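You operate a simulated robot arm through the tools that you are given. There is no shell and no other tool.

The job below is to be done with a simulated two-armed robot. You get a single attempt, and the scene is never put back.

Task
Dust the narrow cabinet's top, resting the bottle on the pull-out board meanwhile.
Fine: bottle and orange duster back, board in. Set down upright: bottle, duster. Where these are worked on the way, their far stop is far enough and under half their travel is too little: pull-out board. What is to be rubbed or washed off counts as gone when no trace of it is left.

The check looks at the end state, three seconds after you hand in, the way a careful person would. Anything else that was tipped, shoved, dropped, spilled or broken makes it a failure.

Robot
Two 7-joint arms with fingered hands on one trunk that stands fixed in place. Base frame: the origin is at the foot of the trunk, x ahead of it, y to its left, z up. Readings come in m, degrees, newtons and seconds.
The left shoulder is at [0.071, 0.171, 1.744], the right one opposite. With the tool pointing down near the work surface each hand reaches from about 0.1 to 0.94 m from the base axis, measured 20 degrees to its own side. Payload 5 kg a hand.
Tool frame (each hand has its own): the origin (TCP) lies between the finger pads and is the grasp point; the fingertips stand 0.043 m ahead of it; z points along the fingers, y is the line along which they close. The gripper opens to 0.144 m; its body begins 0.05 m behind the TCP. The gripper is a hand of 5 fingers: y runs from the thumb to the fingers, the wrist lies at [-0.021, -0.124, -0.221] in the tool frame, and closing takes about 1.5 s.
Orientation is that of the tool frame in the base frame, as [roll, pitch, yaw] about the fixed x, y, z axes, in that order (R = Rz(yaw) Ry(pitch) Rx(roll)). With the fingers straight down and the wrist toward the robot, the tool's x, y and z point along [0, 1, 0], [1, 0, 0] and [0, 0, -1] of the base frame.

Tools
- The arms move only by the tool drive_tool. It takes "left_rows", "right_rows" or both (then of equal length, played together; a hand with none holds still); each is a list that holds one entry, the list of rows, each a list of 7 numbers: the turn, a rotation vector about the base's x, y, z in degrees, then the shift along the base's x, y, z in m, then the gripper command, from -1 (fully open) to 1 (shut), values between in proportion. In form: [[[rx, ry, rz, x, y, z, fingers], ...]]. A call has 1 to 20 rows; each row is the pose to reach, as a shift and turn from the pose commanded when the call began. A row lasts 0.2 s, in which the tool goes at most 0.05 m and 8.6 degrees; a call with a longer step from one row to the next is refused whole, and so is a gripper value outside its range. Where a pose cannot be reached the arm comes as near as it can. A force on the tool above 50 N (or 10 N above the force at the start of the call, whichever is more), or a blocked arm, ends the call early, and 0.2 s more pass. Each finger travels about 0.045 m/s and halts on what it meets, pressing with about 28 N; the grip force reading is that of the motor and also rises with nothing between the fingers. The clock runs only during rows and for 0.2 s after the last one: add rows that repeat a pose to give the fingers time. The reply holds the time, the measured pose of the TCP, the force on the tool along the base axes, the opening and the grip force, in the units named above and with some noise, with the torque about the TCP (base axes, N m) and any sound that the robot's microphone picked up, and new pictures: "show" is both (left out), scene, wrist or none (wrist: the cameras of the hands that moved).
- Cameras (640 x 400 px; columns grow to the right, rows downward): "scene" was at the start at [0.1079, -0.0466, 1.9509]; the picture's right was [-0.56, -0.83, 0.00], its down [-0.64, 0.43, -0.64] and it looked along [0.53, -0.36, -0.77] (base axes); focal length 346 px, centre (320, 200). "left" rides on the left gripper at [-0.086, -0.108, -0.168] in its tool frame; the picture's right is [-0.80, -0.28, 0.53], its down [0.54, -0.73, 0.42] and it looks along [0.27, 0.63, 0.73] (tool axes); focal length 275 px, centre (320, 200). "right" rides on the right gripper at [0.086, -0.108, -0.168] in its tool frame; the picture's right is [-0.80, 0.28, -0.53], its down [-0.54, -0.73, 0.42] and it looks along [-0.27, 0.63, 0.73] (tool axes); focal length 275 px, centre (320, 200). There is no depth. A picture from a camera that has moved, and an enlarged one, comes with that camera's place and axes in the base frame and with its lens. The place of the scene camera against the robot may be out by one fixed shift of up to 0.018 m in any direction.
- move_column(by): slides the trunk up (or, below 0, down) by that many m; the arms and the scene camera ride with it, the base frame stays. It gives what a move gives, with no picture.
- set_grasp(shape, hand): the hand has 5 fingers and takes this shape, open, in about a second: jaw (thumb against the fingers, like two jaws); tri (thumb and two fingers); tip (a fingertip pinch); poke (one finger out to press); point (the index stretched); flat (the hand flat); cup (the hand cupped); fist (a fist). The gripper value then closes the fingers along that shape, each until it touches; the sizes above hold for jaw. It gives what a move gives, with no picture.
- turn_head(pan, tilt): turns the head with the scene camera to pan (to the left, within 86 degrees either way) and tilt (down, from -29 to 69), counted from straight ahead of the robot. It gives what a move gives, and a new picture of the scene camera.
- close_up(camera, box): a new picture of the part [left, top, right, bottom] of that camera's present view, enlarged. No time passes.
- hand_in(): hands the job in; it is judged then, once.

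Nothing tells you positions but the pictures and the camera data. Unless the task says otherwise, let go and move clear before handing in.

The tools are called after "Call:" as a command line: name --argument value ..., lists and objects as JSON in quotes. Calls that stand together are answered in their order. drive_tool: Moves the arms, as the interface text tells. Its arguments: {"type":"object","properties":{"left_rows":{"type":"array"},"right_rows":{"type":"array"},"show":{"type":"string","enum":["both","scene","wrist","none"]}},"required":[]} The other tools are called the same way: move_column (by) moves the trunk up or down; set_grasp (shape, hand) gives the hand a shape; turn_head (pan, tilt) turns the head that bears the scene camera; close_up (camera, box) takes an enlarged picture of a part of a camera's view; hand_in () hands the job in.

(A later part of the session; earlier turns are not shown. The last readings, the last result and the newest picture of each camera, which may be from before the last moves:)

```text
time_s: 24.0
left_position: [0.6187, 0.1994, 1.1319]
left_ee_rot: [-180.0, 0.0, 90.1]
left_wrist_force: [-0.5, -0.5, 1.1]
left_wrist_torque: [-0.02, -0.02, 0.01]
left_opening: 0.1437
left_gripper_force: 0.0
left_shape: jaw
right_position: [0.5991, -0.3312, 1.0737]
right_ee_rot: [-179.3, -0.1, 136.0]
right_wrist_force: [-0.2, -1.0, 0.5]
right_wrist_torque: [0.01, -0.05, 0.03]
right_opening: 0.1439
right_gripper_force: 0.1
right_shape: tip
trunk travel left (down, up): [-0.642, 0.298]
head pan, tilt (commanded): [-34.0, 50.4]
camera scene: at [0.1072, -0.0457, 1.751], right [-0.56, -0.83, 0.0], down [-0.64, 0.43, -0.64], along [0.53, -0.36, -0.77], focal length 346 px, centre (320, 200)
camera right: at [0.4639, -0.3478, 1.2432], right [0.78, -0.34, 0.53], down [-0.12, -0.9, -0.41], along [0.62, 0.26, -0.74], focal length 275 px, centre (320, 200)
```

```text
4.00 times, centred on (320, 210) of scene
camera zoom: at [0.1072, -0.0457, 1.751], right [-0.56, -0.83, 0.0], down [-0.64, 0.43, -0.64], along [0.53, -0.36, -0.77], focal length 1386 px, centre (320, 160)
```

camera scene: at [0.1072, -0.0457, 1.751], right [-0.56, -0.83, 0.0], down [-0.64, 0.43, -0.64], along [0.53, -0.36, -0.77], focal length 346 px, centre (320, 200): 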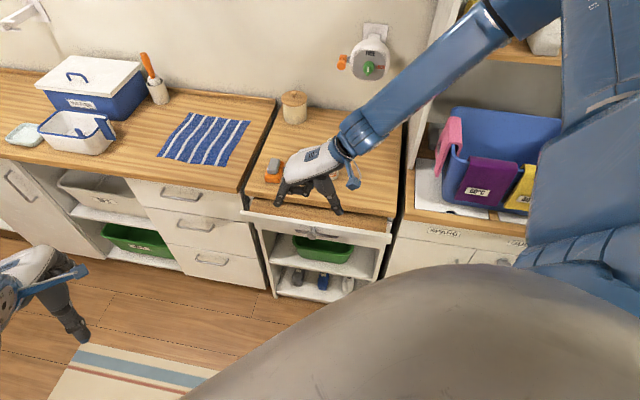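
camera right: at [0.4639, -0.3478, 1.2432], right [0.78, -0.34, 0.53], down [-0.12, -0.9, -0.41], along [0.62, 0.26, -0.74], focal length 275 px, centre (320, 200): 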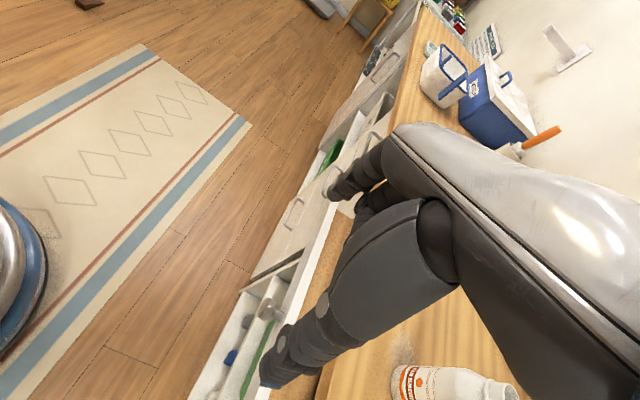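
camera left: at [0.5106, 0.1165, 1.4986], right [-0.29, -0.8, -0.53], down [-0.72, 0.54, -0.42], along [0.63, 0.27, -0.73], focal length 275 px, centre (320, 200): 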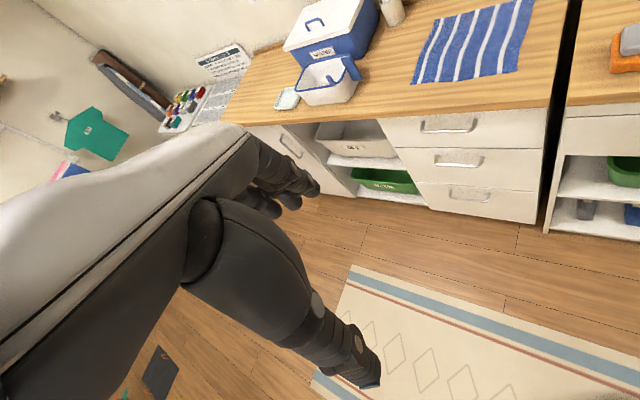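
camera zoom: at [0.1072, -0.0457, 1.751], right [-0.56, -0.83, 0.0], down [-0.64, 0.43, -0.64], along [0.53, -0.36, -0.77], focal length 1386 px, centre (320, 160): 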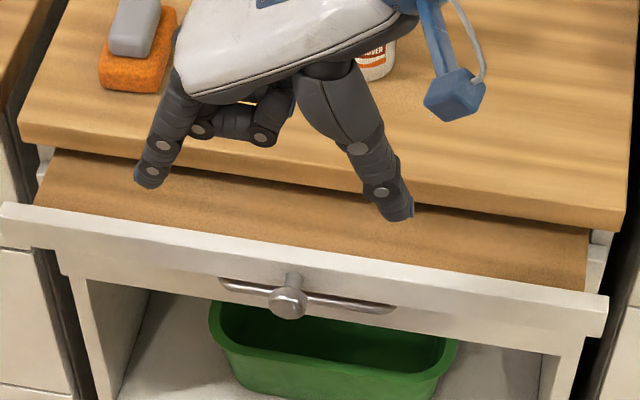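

The knob head sits near (0.634, -0.359, 0.849). I'll tilt 30° so the folded fingers clear the panel's upper edge, and go down to 10 cm short of it.

Call:
drive_tool --right_rows '[[[-5.2, -5.4, 0, 0, 0.002, -0.03, -1], [-10.4, -10.8, 0, 0, 0.004, -0.06, -1], [-15.6, -16.2, 0, 0, 0.006, -0.09, -1], [-20.8, -21.6, 0, 0, 0.008, -0.12, -1], [-20.8, -21.6, 0, 0, 0.008, -0.138, -1], [-20.8, -21.6, 0, 0, 0.008, -0.138, -1]]]'

Call:
close_up --camera "right" --box '[200, 180, 392, 300]'

```text
time_s: 25.4
left_position: [0.6204, 0.2002, 1.1314]
left_ee_rot: [180.0, 0.0, 90.0]
left_wrist_force: [-0.4, -0.4, -0.2]
left_wrist_torque: [-0.01, 0.0, 0.0]
left_opening: 0.1436
left_gripper_force: 0.0
left_shape: jaw
right_position: [0.5936, -0.3565, 1.0502]
right_ee_rot: [-179.2, 30.0, 136.1]
right_wrist_force: [-0.4, 1.5, 0.1]
right_wrist_torque: [-0.02, 0.01, -0.02]
right_opening: 0.1438
right_gripper_force: 0.0
right_shape: tip
right hand out of reach, approached as far as the arm can: row 1, 2, 3, 4, 5, 6
trunk travel left (down, up): [-0.642, 0.298]
head pan, tilt (commanded): [-34.0, 50.4]
camera scene: at [0.108, -0.0443, 1.751], right [-0.56, -0.83, 0.0], down [-0.64, 0.43, -0.64], along [0.53, -0.36, -0.77], focal length 346 px, centre (320, 200)
camera right: at [0.4051, -0.3223, 1.1542], right [0.51, -0.08, 0.86], down [-0.02, -1.0, -0.09], along [0.86, 0.03, -0.51], focal length 275 px, centre (320, 200)
```

scene: 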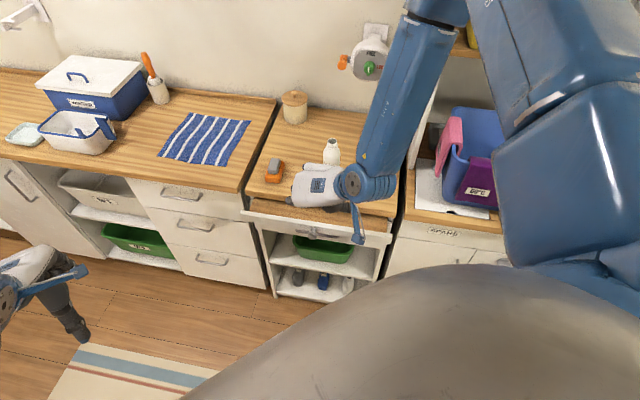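
right: 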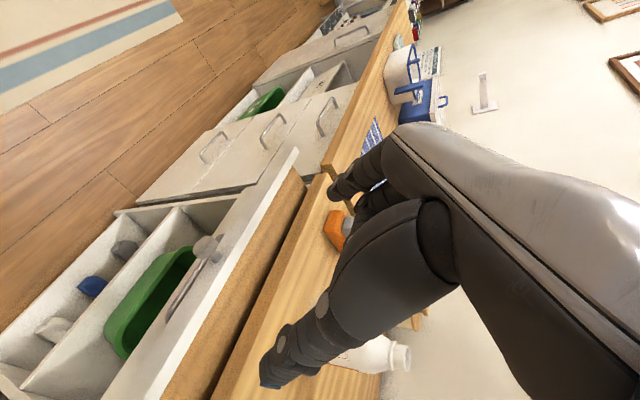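

```text
3.33 times, centred on (296, 240) of right
camera zoom: at [0.4051, -0.3223, 1.1542], right [0.51, -0.08, 0.86], down [-0.02, -1.0, -0.09], along [0.86, 0.03, -0.51], focal length 918 px, centre (400, 67)
```

zoom: 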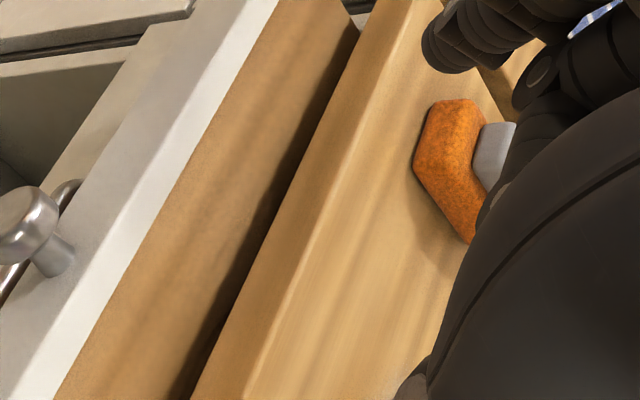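

At this tilt the limit is about 0.49 m below the shoulder, so I need the trunk lower. I'll raise the hand first, then lower the trunk so the hand ends just above the knob.

Call:
drive_tool --right_rows '[[[0, 0, 0, 0, 0.005, 0.043, -1], [0, 0, 0, 0, 0.01, 0.086, -1], [0, 0, 0, 0.001, 0.015, 0.129, -1], [0, 0, 0, 0.002, 0.02, 0.172, -1], [0, 0, 0, 0.003, 0.025, 0.215, -1], [0, 0, 0, 0.004, 0.03, 0.258, -1], [0, 0, 0, 0.005, 0.033, 0.3, -1], [0, 0, 0, 0.005, 0.033, 0.3, -1]]]'

Call:
move_column --by -0.38

Call:
close_up --camera "right" --box '[0, 0, 640, 400]'

Call:
close_up --camera "scene" --box '[0, 0, 640, 400]'

```text
time_s: 27.2
left_position: [0.6201, 0.1977, 1.1304]
left_ee_rot: [-180.0, -0.1, 90.0]
left_wrist_force: [-0.1, 1.0, -0.6]
left_wrist_torque: [-0.02, -0.04, 0.02]
left_opening: 0.1438
left_gripper_force: 0.1
left_shape: jaw
right_position: [0.6035, -0.3249, 1.3537]
right_ee_rot: [-179.3, 30.0, 135.9]
right_wrist_force: [-0.1, -0.4, -1.1]
right_wrist_torque: [0.01, 0.0, -0.02]
right_opening: 0.1439
right_gripper_force: 0.0
right_shape: tip
trunk travel left (down, up): [-0.642, 0.298]
head pan, tilt (commanded): [-34.0, 50.4]
camera scene: at [0.1076, -0.0472, 1.7509], right [-0.56, -0.83, 0.0], down [-0.64, 0.43, -0.64], along [0.53, -0.36, -0.77], focal length 346 px, centre (320, 200)
camera right: at [0.4158, -0.2911, 1.4567], right [0.51, -0.09, 0.86], down [-0.02, -1.0, -0.09], along [0.86, 0.03, -0.51], focal length 275 px, centre (320, 200)
```

scene: 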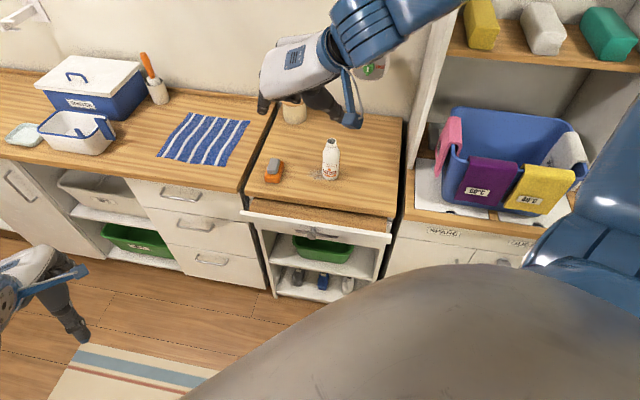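
right: 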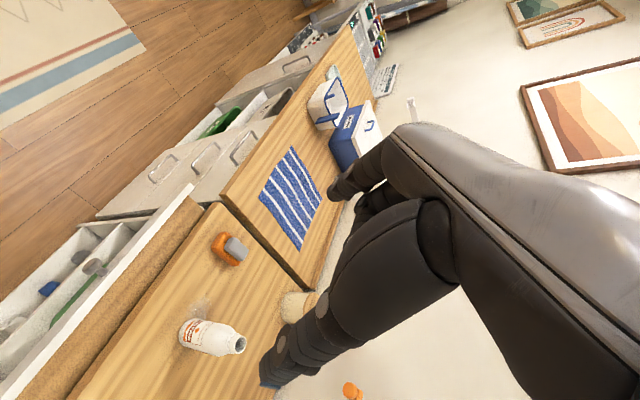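

```text
time_s: 30.9
left_position: [0.6209, 0.1993, 0.7504]
left_ee_rot: [180.0, 0.1, 89.9]
left_wrist_force: [-0.3, -0.3, 0.5]
left_wrist_torque: [0.0, 0.03, -0.01]
left_opening: 0.1442
left_gripper_force: 0.0
left_shape: jaw
right_position: [0.6045, -0.3248, 0.9728]
right_ee_rot: [-179.2, 29.9, 136.0]
right_wrist_force: [-0.7, 0.4, -0.5]
right_wrist_torque: [0.0, 0.01, 0.0]
right_opening: 0.1438
right_gripper_force: 0.1
right_shape: tip
trunk travel left (down, up): [-0.262, 0.678]
head pan, tilt (commanded): [-34.0, 50.4]
```

```text
1.00 times, centred on (320, 200) of right (not enlarged: the box is as wide or as high as the picture)
camera zoom: at [0.4159, -0.2903, 1.0767], right [0.51, -0.09, 0.86], down [-0.02, -1.0, -0.09], along [0.86, 0.03, -0.51], focal length 275 px, centre (320, 200)
```

zoom: 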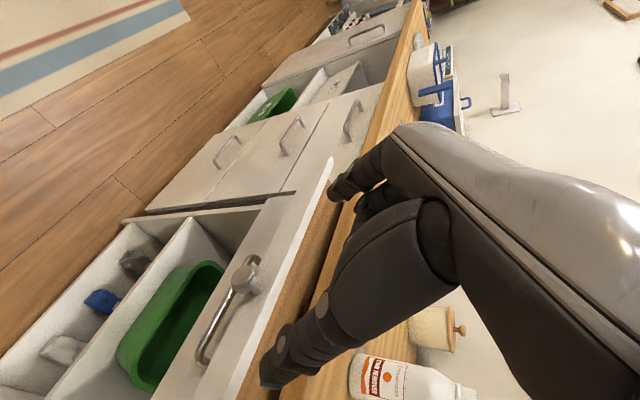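

```text
1.00 times, centred on (320, 200) of scene (not enlarged: the box is as wide or as high as the picture)
camera zoom: at [0.1075, -0.0463, 1.371], right [-0.56, -0.83, 0.0], down [-0.64, 0.43, -0.64], along [0.53, -0.36, -0.77], focal length 346 px, centre (320, 200)
```

zoom: 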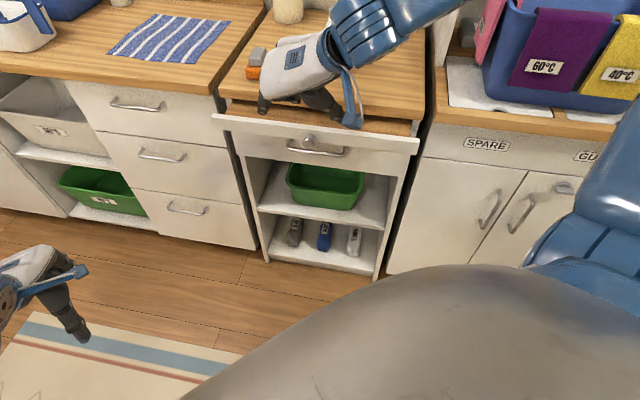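

The knob again comes out near (0.632, -0.359, 0.849), with the hand about 10 cm above it. I'll go down to it in two steps.

Call:
drive_tool --right_rows '[[[0, 0, 0, 0.001, -0.004, -0.03, -1], [0, 0, 0, 0.0013, -0.0075, -0.0588, -1], [0, 0, 0, 0.007, -0.013, -0.072, -1], [0, 0, 0, 0.012, -0.018, -0.085, -1], [0, 0, 0, 0.0177, -0.0242, -0.0995, -1], [0, 0, 0, 0.0177, -0.0242, -0.0995, -1]]]'

Call:
close_up --camera "right" --box '[200, 160, 456, 320]'

```text
time_s: 32.3
left_position: [0.6212, 0.1999, 0.7496]
left_ee_rot: [180.0, 0.0, 90.0]
left_wrist_force: [0.1, 1.3, 0.2]
left_wrist_torque: [0.0, 0.0, -0.01]
left_opening: 0.1439
left_gripper_force: 0.1
left_shape: jaw
right_position: [0.6204, -0.3489, 0.8729]
right_ee_rot: [-179.3, 29.9, 136.0]
right_wrist_force: [0.6, 0.1, 0.3]
right_wrist_torque: [0.01, 0.03, 0.0]
right_opening: 0.1439
right_gripper_force: 0.1
right_shape: tip
trunk travel left (down, up): [-0.262, 0.678]
head pan, tilt (commanded): [-34.0, 50.4]
camera scene: at [0.1073, -0.046, 1.371], right [-0.56, -0.83, 0.0], down [-0.64, 0.43, -0.64], along [0.53, -0.36, -0.77], focal length 346 px, centre (320, 200)
camera right: at [0.4334, -0.3144, 0.9774], right [0.51, -0.09, 0.86], down [-0.02, -1.0, -0.09], along [0.86, 0.03, -0.51], focal length 275 px, centre (320, 200)
```

scene: 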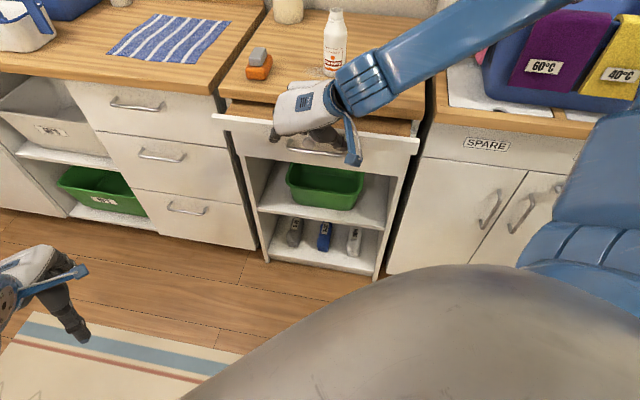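
right: 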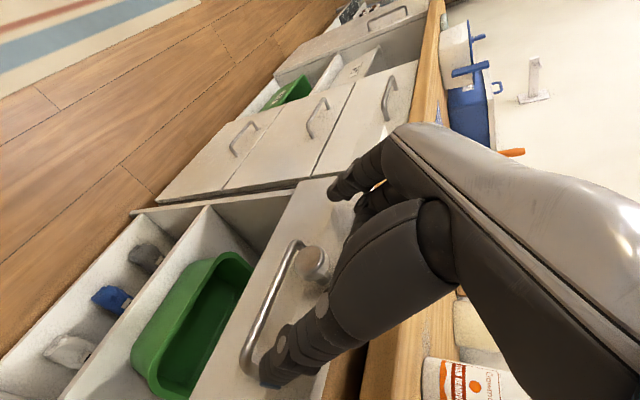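

```text
2.50 times, centred on (328, 240) of right
camera zoom: at [0.4334, -0.3144, 0.9774], right [0.51, -0.09, 0.86], down [-0.02, -1.0, -0.09], along [0.86, 0.03, -0.51], focal length 688 px, centre (300, 100)
```

zoom: 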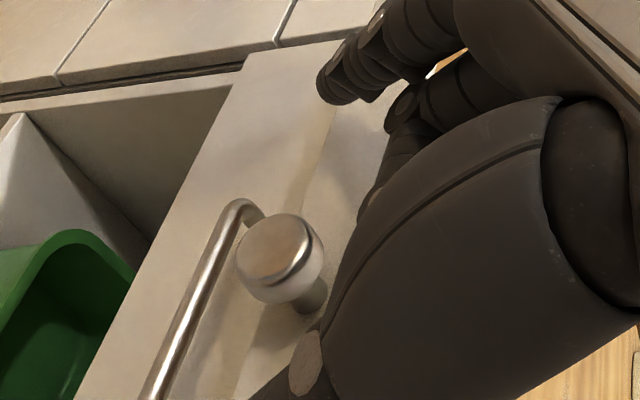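

The knob is centred in the pinch again. Closing.

Call:
drive_tool --right_rows '[[[0, 0, 0, 0, 0, 0, 1], [0, 0, 0, 0, 0, 0, 1], [0, 0, 0, 0, 0, 0, 1], [0, 0, 0, 0, 0, 0, 1], [0, 0, 0, 0, 0, 0, 1], [0, 0, 0, 0, 0, 0, 1], [0, 0, 0, 0, 0, 0, 1], [0, 0, 0, 0, 0, 0, 1], [0, 0, 0, 0, 0, 0, 1], [0, 0, 0, -0.007, 0.007, 0, 1], [0, 0, 0, -0.014, 0.014, 0, 1], [0, 0, 0, -0.021, 0.021, 0, 1], [0, 0, 0, -0.021, 0.021, 0, 1]]]'

Call:
close_up --camera "right" --box '[200, 160, 456, 320]'

```text
time_s: 35.1
left_position: [0.6196, 0.2003, 0.7513]
left_ee_rot: [-179.9, 0.0, 90.1]
left_wrist_force: [-0.7, -0.2, 0.4]
left_wrist_torque: [-0.05, 0.03, 0.02]
left_opening: 0.1435
left_gripper_force: 0.1
left_shape: jaw
right_position: [0.6002, -0.3272, 0.8728]
right_ee_rot: [-179.1, 29.9, 136.1]
right_wrist_force: [2.1, 0.2, -7.8]
right_wrist_torque: [0.11, -0.02, 0.02]
right_opening: 0.024
right_gripper_force: 28.0
right_shape: tip
trunk travel left (down, up): [-0.262, 0.678]
head pan, tilt (commanded): [-34.0, 50.4]
camera scene: at [0.1083, -0.0468, 1.3708], right [-0.56, -0.83, 0.0], down [-0.64, 0.43, -0.64], along [0.53, -0.36, -0.77], focal length 346 px, centre (320, 200)
camera right: at [0.4122, -0.2933, 0.9774], right [0.51, -0.09, 0.86], down [-0.02, -1.0, -0.09], along [0.86, 0.03, -0.51], focal length 275 px, centre (320, 200)
```

scene: 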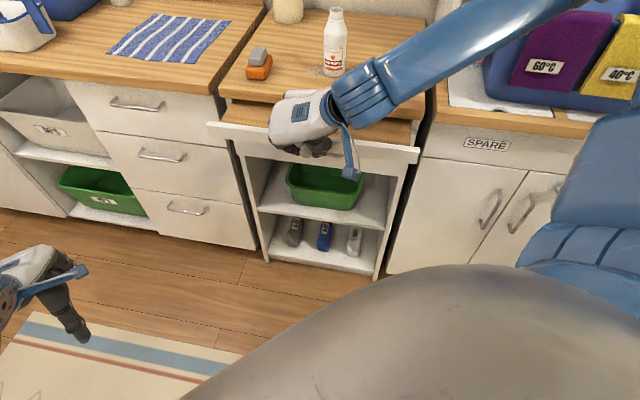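
right: 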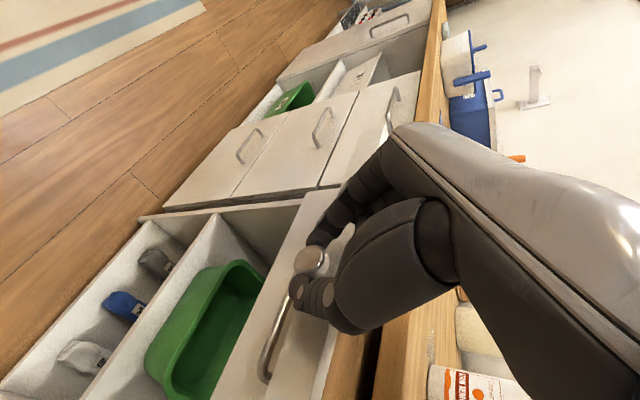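

```text
2.50 times, centred on (328, 240) of right
camera zoom: at [0.4122, -0.2933, 0.9774], right [0.51, -0.09, 0.86], down [-0.02, -1.0, -0.09], along [0.86, 0.03, -0.51], focal length 688 px, centre (300, 100)
```

zoom: 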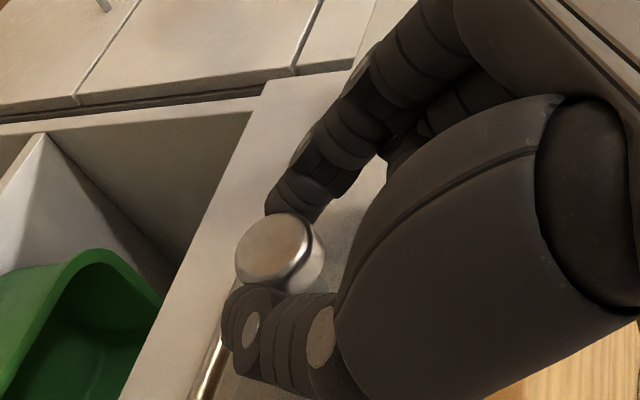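

It follows well with small forces, so I'll pull on in larger steps.

Call:
drive_tool --right_rows '[[[0, 0, 0, -0.01, 0.01, -0.001, 1], [0, 0, 0, -0.02, 0.02, -0.001, 1], [0, 0, 0, -0.03, 0.03, -0.001, 1], [0, 0, 0, -0.04, 0.04, -0.001, 1], [0, 0, 0, -0.05, 0.05, -0.001, 1], [0, 0, 0, -0.05, 0.05, -0.001, 1]]]'

```text
time_s: 36.5
left_position: [0.6186, 0.198, 0.751]
left_ee_rot: [-180.0, 0.0, 89.9]
left_wrist_force: [-0.4, 0.1, -0.2]
left_wrist_torque: [-0.03, -0.03, 0.01]
left_opening: 0.1438
left_gripper_force: 0.1
left_shape: jaw
right_position: [0.5525, -0.2802, 0.8734]
right_ee_rot: [-179.3, 29.9, 136.1]
right_wrist_force: [-5.0, -7.2, 7.1]
right_wrist_torque: [-0.26, 0.04, -0.22]
right_opening: 0.0238
right_gripper_force: 27.7
right_shape: tip
right hand out of reach, approached as far as the arm can: row 5, 6
trunk travel left (down, up): [-0.262, 0.678]
head pan, tilt (commanded): [-34.0, 50.4]
camera scene: at [0.1066, -0.0468, 1.3711], right [-0.56, -0.83, 0.0], down [-0.64, 0.43, -0.64], along [0.53, -0.36, -0.77], focal length 346 px, centre (320, 200)
camera right: at [0.3653, -0.2451, 0.9764], right [0.51, -0.09, 0.86], down [-0.02, -1.0, -0.09], along [0.86, 0.03, -0.51], focal length 275 px, centre (320, 200)
```

scene: 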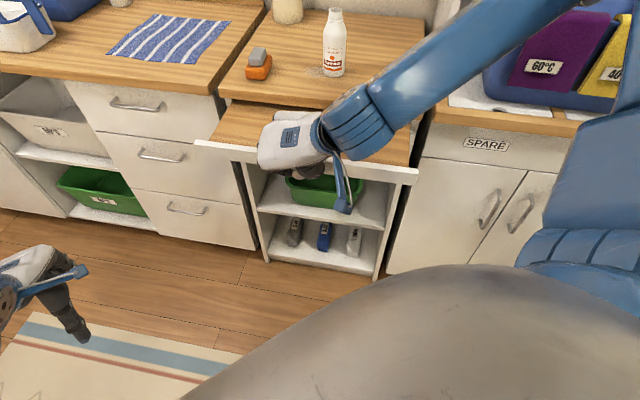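
right: 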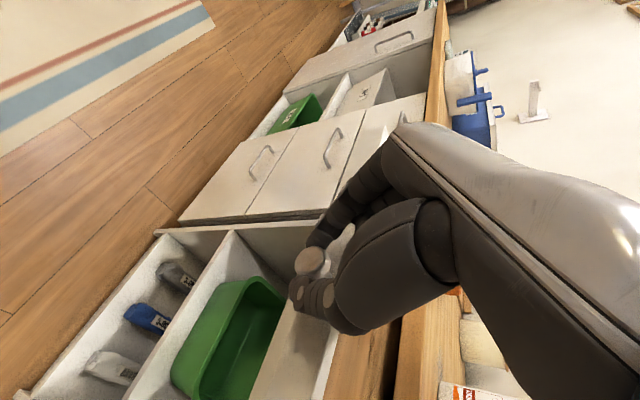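

The board is now about 18 cm out, but the wrist is as close to the shoulder as it can get. I'll let go, raise the trunk for more room, and take the knob once more to find the far stop.

Call:
drive_tool --right_rows '[[[0, 0, 0, 0, 0, 0, -1], [0, 0, 0, 0, 0, 0, -1], [0, 0, 0, 0, 0, 0, -1], [0, 0, 0, 0, 0, 0, -1], [0, 0, 0, 0, 0, 0, -1], [0, 0, 0, 0, 0, 0, -1], [0, 0, 0, 0, 0, 0, -1], [0, 0, 0, -0.002, 0.002, 0.03, -1], [0, 0, 0, -0.004, 0.004, 0.06, -1], [0, 0, 0, -0.006, 0.006, 0.09, -1]]]'

Call:
move_column --by 0.16

Call:
close_up --camera "right" --box '[0, 0, 640, 400]'

Call:
close_up --camera "scene" --box '[200, 50, 456, 210]'

```text
time_s: 38.7
left_position: [0.6193, 0.1996, 0.7514]
left_ee_rot: [180.0, 0.0, 90.0]
left_wrist_force: [-0.7, 0.0, 0.2]
left_wrist_torque: [-0.01, 0.0, 0.0]
left_opening: 0.1438
left_gripper_force: 0.1
left_shape: jaw
right_position: [0.5651, -0.2743, 0.9627]
right_ee_rot: [-179.0, 29.9, 136.1]
right_wrist_force: [-0.8, 0.5, -0.3]
right_wrist_torque: [-0.03, 0.01, -0.01]
right_opening: 0.1436
right_gripper_force: 0.0
right_shape: tip
right hand out of reach, approached as far as the arm can: row 8, 9, 10
trunk travel left (down, up): [-0.262, 0.678]
head pan, tilt (commanded): [-34.0, 50.4]
camera scene: at [0.1066, -0.0455, 1.371], right [-0.56, -0.83, 0.0], down [-0.64, 0.43, -0.64], along [0.53, -0.36, -0.77], focal length 346 px, centre (320, 200)
camera right: at [0.3771, -0.2401, 1.0674], right [0.51, -0.09, 0.86], down [-0.02, -1.0, -0.09], along [0.86, 0.03, -0.51], focal length 275 px, centre (320, 200)
```

scene: 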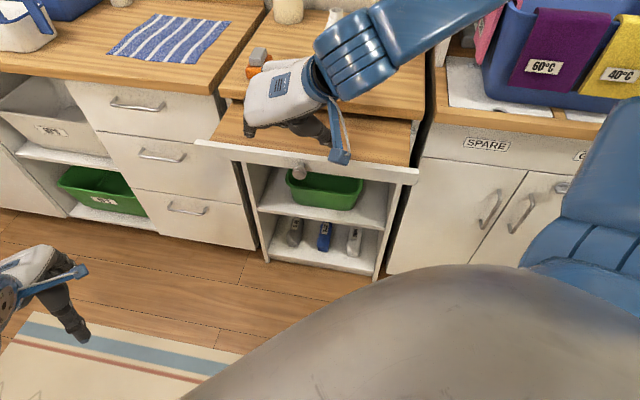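
right: 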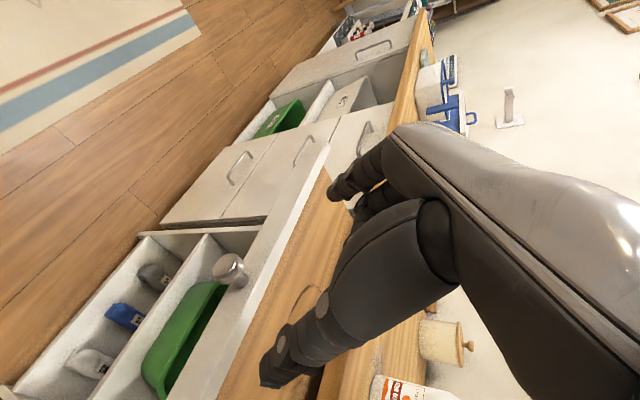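

```text
time_s: 40.5
left_position: [0.6198, 0.1992, 0.9109]
left_ee_rot: [179.9, 0.1, 90.0]
left_wrist_force: [-0.5, -0.7, -1.4]
left_wrist_torque: [0.01, 0.04, -0.03]
left_opening: 0.1437
left_gripper_force: 0.1
left_shape: jaw
right_position: [0.5668, -0.2754, 1.1228]
right_ee_rot: [-179.1, 29.8, 136.1]
right_wrist_force: [0.1, 0.1, -0.1]
right_wrist_torque: [0.02, -0.01, 0.0]
right_opening: 0.144
right_gripper_force: 0.1
right_shape: tip
trunk travel left (down, up): [-0.422, 0.518]
head pan, tilt (commanded): [-34.0, 50.4]
```

```text
1.00 times, centred on (320, 200) of right (not enlarged: the box is as wide or as high as the picture)
camera zoom: at [0.3782, -0.2408, 1.2266], right [0.51, -0.09, 0.86], down [-0.02, -1.0, -0.09], along [0.86, 0.03, -0.51], focal length 275 px, centre (320, 200)
```

zoom: 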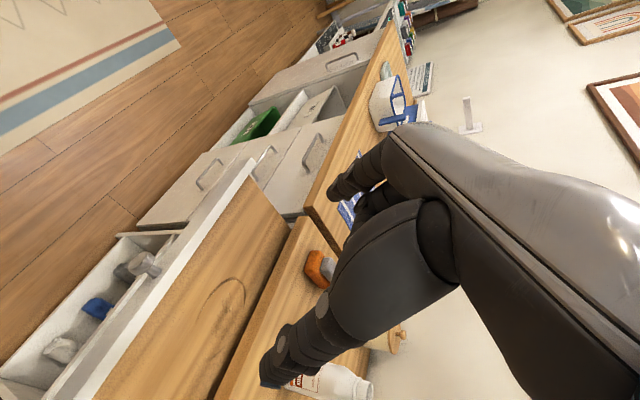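

```text
2.50 times, centred on (328, 130) of scene
camera zoom: at [0.1079, -0.0463, 1.5308], right [-0.56, -0.83, 0.0], down [-0.64, 0.43, -0.64], along [0.53, -0.36, -0.77], focal length 866 px, centre (300, 375)
```

zoom: 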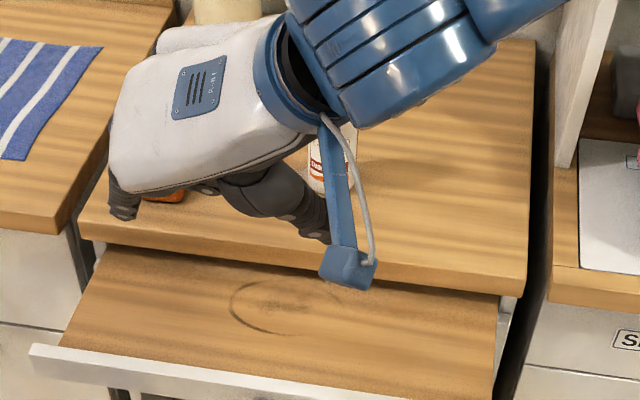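

The board carries an engraved ring that marks a resting spot, and it is fully exposed. I'll do one more pull on the knob at (0.565, -0.290) with less tilt, going down in two steps.

Call:
drive_tool --right_rows '[[[5.2, 5.4, 0, -0.002, -0.002, -0.03, -1], [10.4, 10.8, 0, -0.004, -0.004, -0.065, -1], [10.4, 10.8, 0, -0.006, -0.006, -0.1, -1], [10.4, 10.8, 0, -0.008, -0.0085, -0.14, -1], [10.4, 10.8, 0, -0.008, -0.0085, -0.16, -1], [10.4, 10.8, 0, -0.008, -0.0085, -0.16, -1]]]'

Call:
close_up --camera "right" --box '[180, 200, 372, 320]'

```text
time_s: 41.9
left_position: [0.6195, 0.1984, 0.9119]
left_ee_rot: [-180.0, -0.1, 90.0]
left_wrist_force: [-0.9, -0.4, 0.1]
left_wrist_torque: [0.04, -0.01, 0.04]
left_opening: 0.1437
left_gripper_force: 0.1
left_shape: jaw
right_position: [0.5571, -0.2838, 0.9641]
right_ee_rot: [-179.1, 14.8, 136.1]
right_wrist_force: [-0.3, 0.0, 0.7]
right_wrist_torque: [-0.01, -0.04, -0.04]
right_opening: 0.1437
right_gripper_force: 0.1
right_shape: tip
trunk travel left (down, up): [-0.422, 0.518]
head pan, tilt (commanded): [-34.0, 50.4]
camera scene: at [0.1072, -0.046, 1.531], right [-0.56, -0.83, 0.0], down [-0.64, 0.43, -0.64], along [0.53, -0.36, -0.77], focal length 346 px, centre (320, 200)
camera right: at [0.3939, -0.2717, 1.1052], right [0.66, -0.23, 0.72], down [-0.05, -0.96, -0.26], along [0.75, 0.13, -0.65], focal length 275 px, centre (320, 200)
```

scene: 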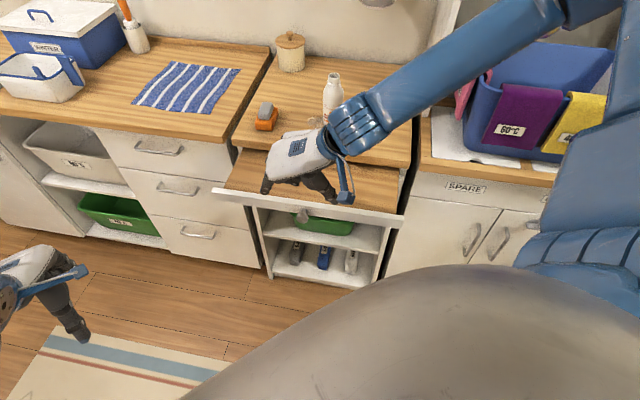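
right: 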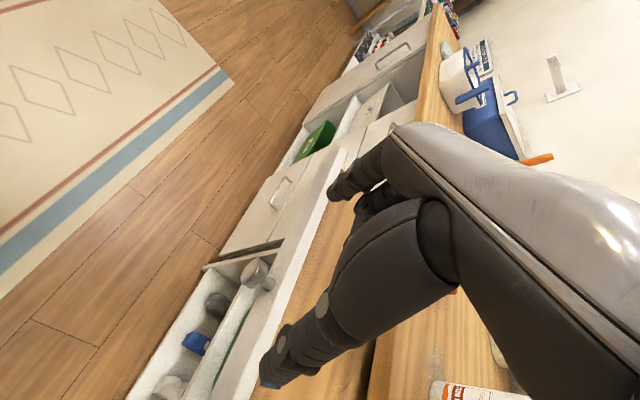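

```text
3.33 times, centred on (276, 260) of right
camera zoom: at [0.3939, -0.2717, 1.1052], right [0.66, -0.23, 0.72], down [-0.05, -0.96, -0.26], along [0.75, 0.13, -0.65], focal length 918 px, centre (467, 0)
```

zoom: 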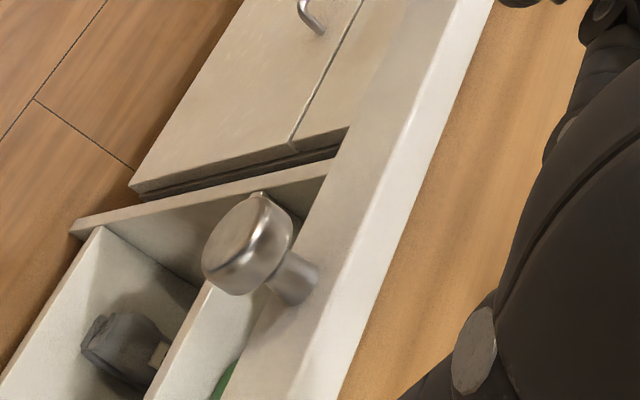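

Call:
drive_tool --right_rows '[[[0, 0, 0, 0, 0, -0.025, -1], [0, 0, 0, 0, 0, -0.05, -1], [0, 0, 0, 0, -0.001, -0.067, -1], [0, 0, 0, 0, -0.001, -0.0822, -1], [0, 0, 0, 0, -0.001, -0.0822, -1]]]'

Call:
close_up --camera "right" --box '[200, 160, 456, 320]'

```text
time_s: 43.1
left_position: [0.6187, 0.1977, 0.9115]
left_ee_rot: [-180.0, 0.0, 90.0]
left_wrist_force: [-0.7, -0.1, 1.1]
left_wrist_torque: [-0.01, -0.02, 0.0]
left_opening: 0.144
left_gripper_force: 0.1
left_shape: jaw
right_position: [0.5579, -0.2869, 0.8806]
right_ee_rot: [-179.2, 14.8, 136.0]
right_wrist_force: [-0.3, -0.9, 0.3]
right_wrist_torque: [0.03, 0.01, -0.01]
right_opening: 0.144
right_gripper_force: 0.0
right_shape: tip
trunk travel left (down, up): [-0.422, 0.518]
head pan, tilt (commanded): [-34.0, 50.4]
camera scene: at [0.107, -0.0469, 1.531], right [-0.56, -0.83, 0.0], down [-0.64, 0.43, -0.64], along [0.53, -0.36, -0.77], focal length 346 px, centre (320, 200)
camera right: at [0.3935, -0.2742, 1.0225], right [0.66, -0.23, 0.72], down [-0.05, -0.96, -0.26], along [0.75, 0.13, -0.65], focal length 275 px, centre (320, 200)
```

scene: 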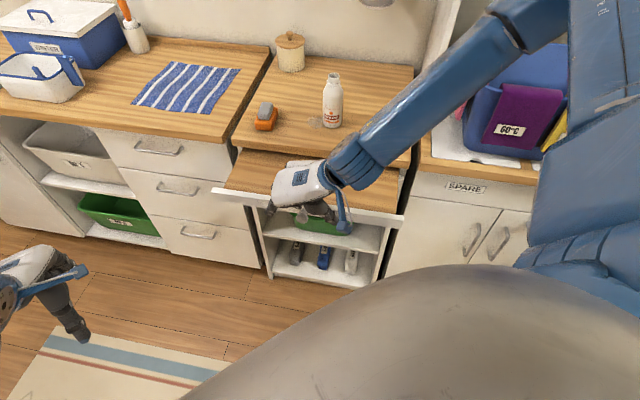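
right: 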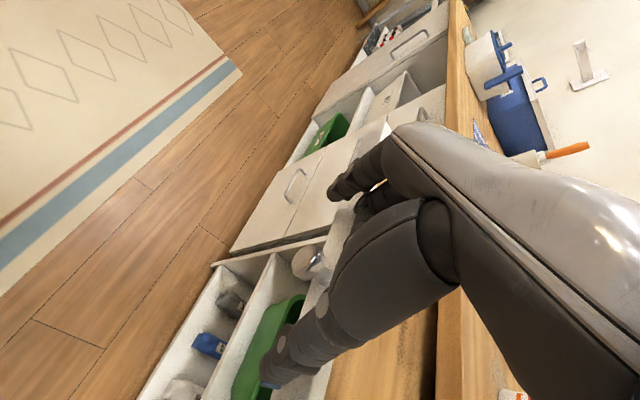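

```text
2.50 times, centred on (328, 240) of right
camera zoom: at [0.3935, -0.2742, 1.0225], right [0.66, -0.23, 0.72], down [-0.05, -0.96, -0.26], along [0.75, 0.13, -0.65], focal length 688 px, centre (300, 100)
```

zoom: 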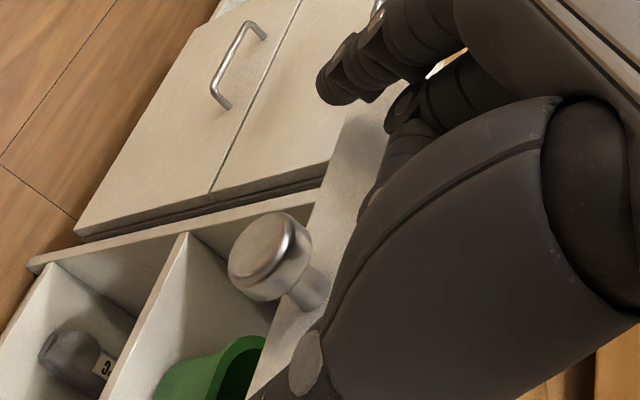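

Centred again. Close and pull on.

Call:
drive_tool --right_rows '[[[0, 0, 0, 0, 0, 0, 1], [0, 0, 0, 0, 0, 0, 1], [0, 0, 0, 0, 0, 0, 1], [0, 0, 0, 0, 0, 0, 1], [0, 0, 0, 0, 0, 0, 1], [0, 0, 0, 0, 0, 0, 1], [0, 0, 0, 0, 0, 0, 1], [0, 0, 0, 0, 0, 0, 1], [0, 0, 0, 0, 0, 0, 1], [0, 0, 0, -0.007, 0.007, 0, 1], [0, 0, 0, -0.014, 0.014, 0, 1], [0, 0, 0, -0.021, 0.021, 0, 1], [0, 0, 0, -0.028, 0.028, 0, 1], [0, 0, 0, -0.035, 0.035, 0, 1], [0, 0, 0, -0.035, 0.035, 0, 1]]]'

Call:
close_up --camera "right" --box '[200, 160, 456, 320]'

```text
time_s: 46.3
left_position: [0.6189, 0.1988, 0.9101]
left_ee_rot: [-180.0, -0.1, 90.0]
left_wrist_force: [0.4, -0.3, -0.7]
left_wrist_torque: [0.05, -0.02, 0.0]
left_opening: 0.1436
left_gripper_force: 0.1
left_shape: jaw
right_position: [0.5238, -0.2488, 0.8809]
right_ee_rot: [-179.2, 14.8, 136.1]
right_wrist_force: [-1.1, -1.4, 3.5]
right_wrist_torque: [-0.07, 0.01, -0.05]
right_opening: 0.0239
right_gripper_force: 28.2
right_shape: tip
trunk travel left (down, up): [-0.422, 0.518]
head pan, tilt (commanded): [-34.0, 50.4]
camera scene: at [0.1073, -0.0467, 1.531], right [-0.56, -0.83, 0.0], down [-0.64, 0.43, -0.64], along [0.53, -0.36, -0.77], focal length 346 px, centre (320, 200)
camera right: at [0.3579, -0.2376, 1.0224], right [0.66, -0.23, 0.72], down [-0.05, -0.96, -0.26], along [0.75, 0.13, -0.65], focal length 275 px, centre (320, 200)
```

scene: 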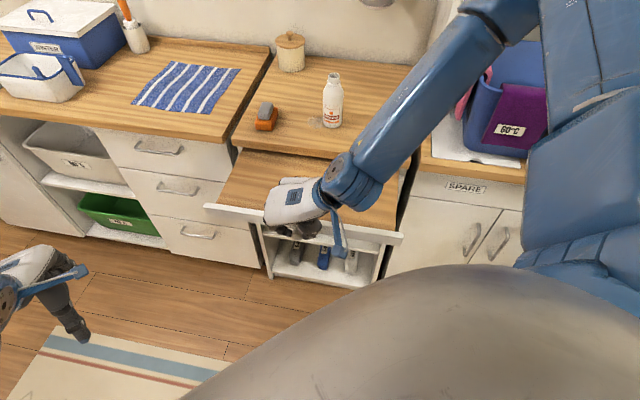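
right: 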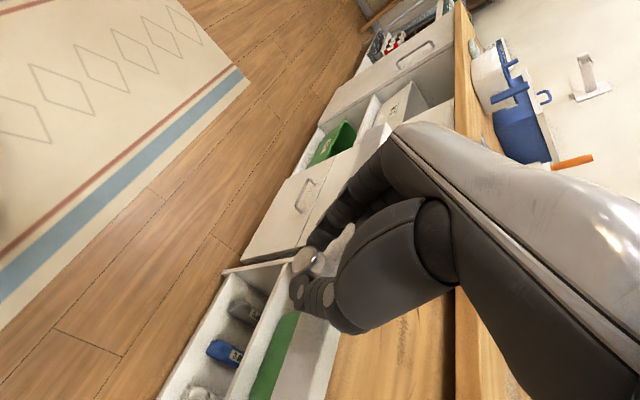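

```text
2.50 times, centred on (328, 240) of right
camera zoom: at [0.3579, -0.2376, 1.0224], right [0.66, -0.23, 0.72], down [-0.05, -0.96, -0.26], along [0.75, 0.13, -0.65], focal length 688 px, centre (300, 100)
```

zoom: 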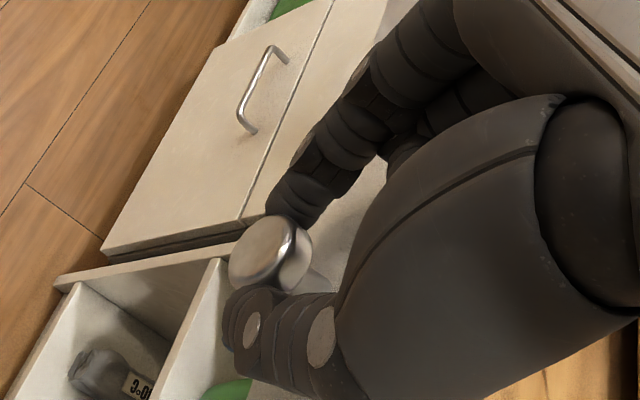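

Now about 23 cm out and the pull still moves freely. I'll continue with small steps to feel for the stop.

Call:
drive_tool --right_rows '[[[0, 0, 0, -0.005, 0.005, 0, 1], [0, 0, 0, -0.01, 0.01, 0, 1], [0, 0, 0, -0.015, 0.015, 0, 1], [0, 0, 0, -0.02, 0.02, 0, 1], [0, 0, 0, -0.025, 0.025, 0, 1], [0, 0, 0, -0.03, 0.03, 0, 1]]]'

```text
time_s: 47.7
left_position: [0.6199, 0.2001, 0.9098]
left_ee_rot: [-179.9, 0.1, 90.2]
left_wrist_force: [-0.2, -0.5, 0.1]
left_wrist_torque: [0.0, 0.06, 0.01]
left_opening: 0.1438
left_gripper_force: 0.0
left_shape: jaw
right_position: [0.494, -0.2174, 0.8797]
right_ee_rot: [-179.1, 14.8, 136.3]
right_wrist_force: [0.6, -0.2, -0.1]
right_wrist_torque: [0.01, 0.06, 0.01]
right_opening: 0.0193
right_gripper_force: 28.4
right_shape: tip
trunk travel left (down, up): [-0.422, 0.518]
head pan, tilt (commanded): [-34.0, 50.4]
camera scene: at [0.1093, -0.0452, 1.5308], right [-0.56, -0.83, 0.0], down [-0.64, 0.43, -0.64], along [0.53, -0.36, -0.77], focal length 346 px, centre (320, 200)
camera right: at [0.3301, -0.2059, 1.0219], right [0.66, -0.23, 0.71], down [-0.05, -0.96, -0.26], along [0.75, 0.13, -0.65], focal length 275 px, centre (320, 200)
```

scene: 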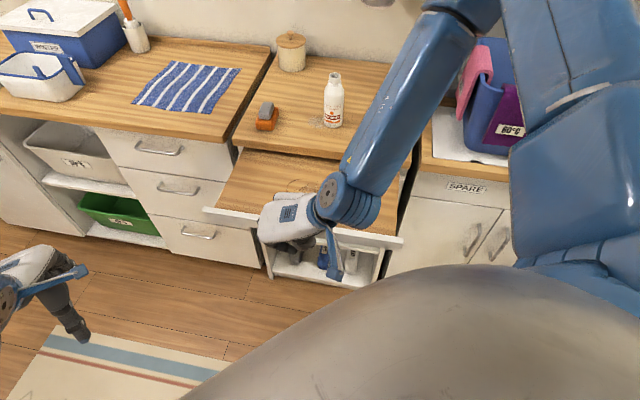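
right: 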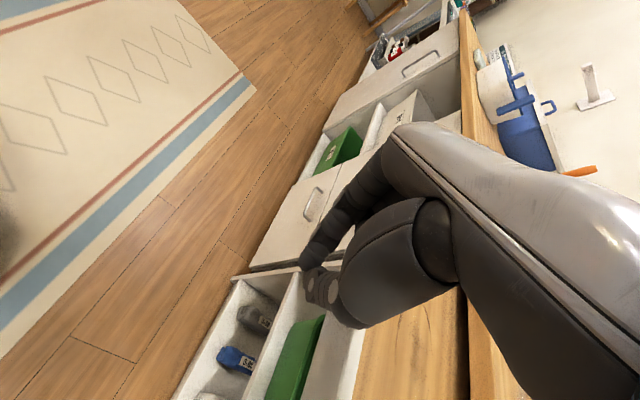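

The grip came off at the end of that pull, so the board has very likely met its far stop at about 23–24 cm. I'll back off, rise and look at the board.

Call:
drive_tool --right_rows '[[[0, 0, 0, -0.01, 0.01, 0.005, 0.5], [0, 0, 0, -0.015, 0.015, 0.04, 0], [0, 0, 0, -0.015, 0.015, 0.08, -0.5], [0, 0, 0, -0.015, 0.015, 0.12, -1], [0, 0, 0, -0.015, 0.015, 0.16, -1], [0, 0, 0, -0.015, 0.015, 0.2, -1], [0, 0, 0, -0.015, 0.015, 0.2, -1]]]'

Call:
close_up --camera "scene" --box '[190, 60, 446, 220]'

Call:
close_up --camera "right" --box '[150, 180, 470, 380]'

```text
time_s: 49.3
left_position: [0.6191, 0.199, 0.9089]
left_ee_rot: [-179.9, -0.1, 90.0]
left_wrist_force: [0.4, 0.3, 0.3]
left_wrist_torque: [0.0, 0.02, 0.01]
left_opening: 0.1437
left_gripper_force: 0.1
left_shape: jaw
right_position: [0.5283, -0.2067, 1.0774]
right_ee_rot: [-179.1, 14.7, 136.0]
right_wrist_force: [0.9, 0.3, 0.3]
right_wrist_torque: [0.02, 0.01, 0.01]
right_opening: 0.1425
right_gripper_force: 0.1
right_shape: tip
right hand out of reach, approached as far as the arm can: row 3, 4, 5, 6, 7
trunk travel left (down, up): [-0.422, 0.518]
head pan, tilt (commanded): [-34.0, 50.4]
camera scene: at [0.1089, -0.0472, 1.5308], right [-0.56, -0.83, 0.0], down [-0.64, 0.43, -0.64], along [0.53, -0.36, -0.77], focal length 346 px, centre (320, 200)
camera right: at [0.3635, -0.1937, 1.2189], right [0.66, -0.23, 0.71], down [-0.06, -0.96, -0.26], along [0.75, 0.13, -0.65], focal length 275 px, centre (320, 200)
```

scene: 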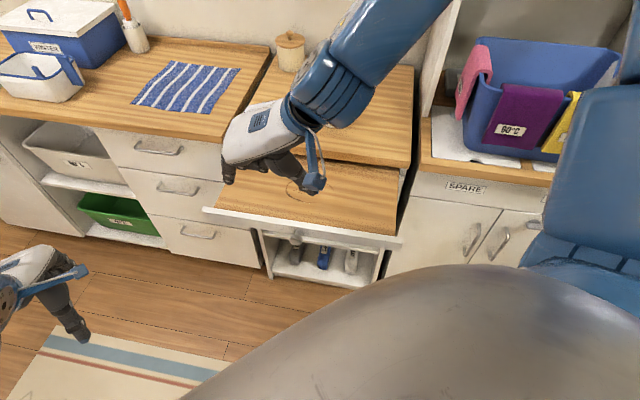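
right: 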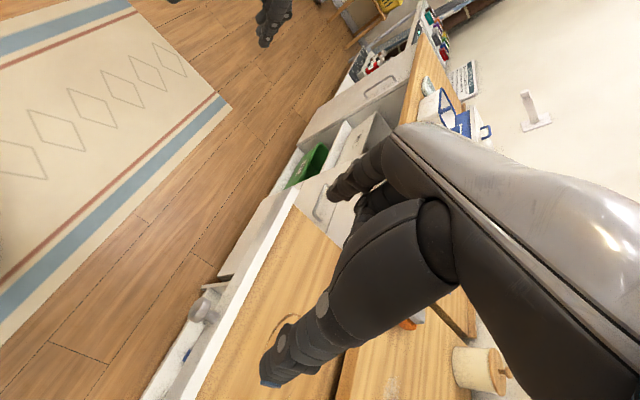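

```text
2.50 times, centred on (318, 140) of scene
camera zoom: at [0.1089, -0.0472, 1.5308], right [-0.56, -0.83, 0.0], down [-0.64, 0.43, -0.64], along [0.53, -0.36, -0.77], focal length 866 px, centre (325, 350)
```

zoom: 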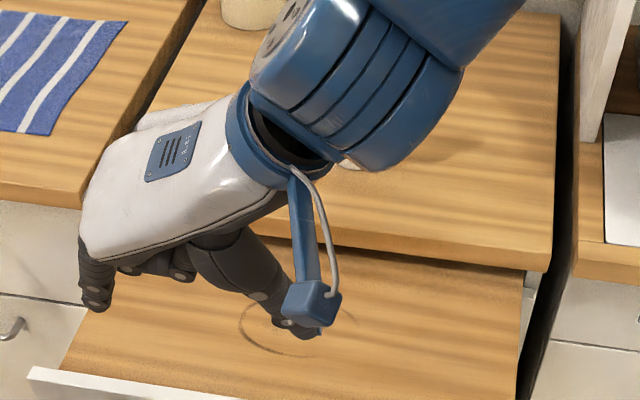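

```text
2.00 times, centred on (310, 280) of right
camera zoom: at [0.3635, -0.1937, 1.2189], right [0.66, -0.23, 0.71], down [-0.06, -0.96, -0.26], along [0.75, 0.13, -0.65], focal length 551 px, centre (340, 40)
```

zoom: 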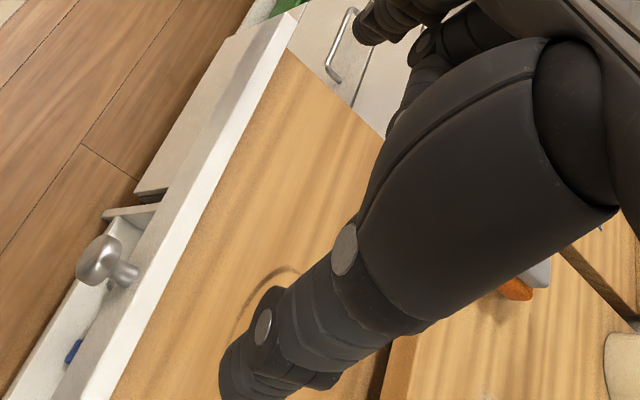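

The knob now sits near (0.518, -0.247), so the board is about 24 cm out at its stop and the ring lies around (0.62, -0.35). Next is the bottle: I'll raise the trunk, return the hand to the jaw shape and turn it towards the bottle.

Call:
move_column --by 0.22

Call:
set_grasp --hand "right" --shape "jaw"

Call:
drive_tool --right_rows '[[[5.1, 5.3, 0, 0, 0, 0, -1], [10.2, 10.6, 0, 0, 0, 0, -1]]]' --show "none"

Call:
drive_tool --right_rows '[[[0, 0, -8.2, 0.012, -0.025, 0, -1], [0, 0, -16.4, 0.024, -0.05, 0, -1], [0, 0, -24.6, 0.036, -0.075, 0, -1], [0, 0, -32.8, 0.048, -0.1, 0, -1], [0, 0, -41, 0.06, -0.125, 0, -1], [0, 0, -49.2, 0.072, -0.15, 0, -1], [0, 0, -57.4, 0.084, -0.175, 0, -1], [0, 0, -65.6, 0.096, -0.2, 0, -1], [0, 0, -73.8, 0.108, -0.225, 0, -1], [0, 0, -73.8, 0.12, -0.25, 0, -1]]]'

```text
time_s: 51.7
left_position: [0.6191, 0.1996, 1.1321]
left_ee_rot: [-180.0, 0.0, 90.0]
left_wrist_force: [0.0, 0.2, -0.4]
left_wrist_torque: [-0.02, 0.0, 0.03]
left_opening: 0.1438
left_gripper_force: 0.1
left_shape: jaw
right_position: [0.5272, -0.2036, 1.296]
right_ee_rot: [-179.1, 14.7, 136.0]
right_wrist_force: [0.4, -0.3, -0.5]
right_wrist_torque: [-0.04, 0.0, -0.04]
right_opening: 0.1437
right_gripper_force: 0.0
right_shape: tip
trunk travel left (down, up): [-0.642, 0.298]
head pan, tilt (commanded): [-34.0, 50.4]
```

```text
time_s: 52.6
left_position: [0.6197, 0.1983, 1.1307]
left_ee_rot: [180.0, 0.0, 90.0]
left_wrist_force: [0.4, -0.1, 0.5]
left_wrist_torque: [0.05, 0.02, 0.02]
left_opening: 0.1437
left_gripper_force: 0.1
left_shape: jaw
right_position: [0.5268, -0.2049, 1.2965]
right_ee_rot: [-179.1, 14.8, 136.1]
right_wrist_force: [-0.3, -0.6, -0.4]
right_wrist_torque: [0.02, 0.0, -0.02]
right_opening: 0.1434
right_gripper_force: 0.1
right_shape: jaw
trunk travel left (down, up): [-0.642, 0.298]
head pan, tilt (commanded): [-34.0, 50.4]
```

```text
time_s: 53.2
left_position: [0.6199, 0.1984, 1.1307]
left_ee_rot: [180.0, 0.1, 90.0]
left_wrist_force: [-0.1, 0.4, -1.1]
left_wrist_torque: [-0.01, 0.0, -0.01]
left_opening: 0.1437
left_gripper_force: 0.0
left_shape: jaw
right_position: [0.5272, -0.2043, 1.2976]
right_ee_rot: [-179.1, 0.1, 136.1]
right_wrist_force: [-0.3, -0.4, 0.2]
right_wrist_torque: [0.01, 0.03, -0.04]
right_opening: 0.1436
right_gripper_force: 0.0
right_shape: jaw
trunk travel left (down, up): [-0.642, 0.298]
head pan, tilt (commanded): [-34.0, 50.4]
```

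```text
time_s: 55.4
left_position: [0.6202, 0.1989, 1.1313]
left_ee_rot: [179.9, -0.1, 90.0]
left_wrist_force: [-0.1, -0.1, 0.5]
left_wrist_torque: [0.04, 0.0, 0.01]
left_opening: 0.144
left_gripper_force: 0.0
left_shape: jaw
right_position: [0.6483, -0.4573, 1.297]
right_ee_rot: [-179.0, 0.0, 62.3]
right_wrist_force: [-0.2, -0.3, 0.2]
right_wrist_torque: [0.01, -0.01, 0.02]
right_opening: 0.1435
right_gripper_force: 0.0
right_shape: jaw
trunk travel left (down, up): [-0.642, 0.298]
head pan, tilt (commanded): [-34.0, 50.4]
camera scene: at [0.1076, -0.0479, 1.7509], right [-0.56, -0.83, 0.0], down [-0.64, 0.43, -0.64], along [0.53, -0.36, -0.77], focal length 346 px, centre (320, 200)
camera right: at [0.5939, -0.3316, 1.467], right [-0.11, -0.84, 0.53], down [-0.9, -0.14, -0.41], along [0.42, -0.52, -0.74], focal length 275 px, centre (320, 200)
```

scene: 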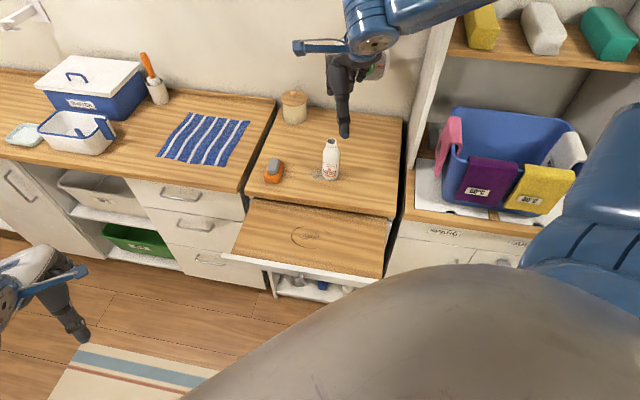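
right: 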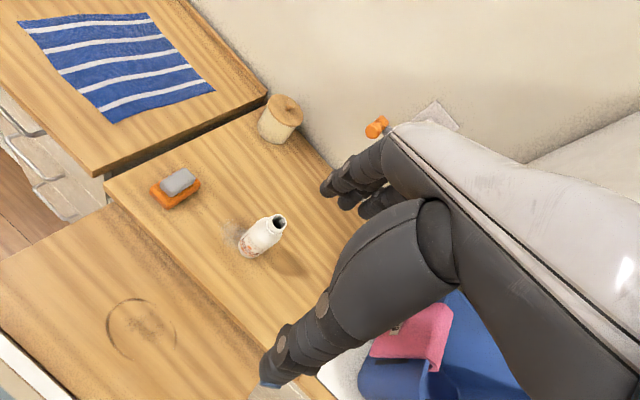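

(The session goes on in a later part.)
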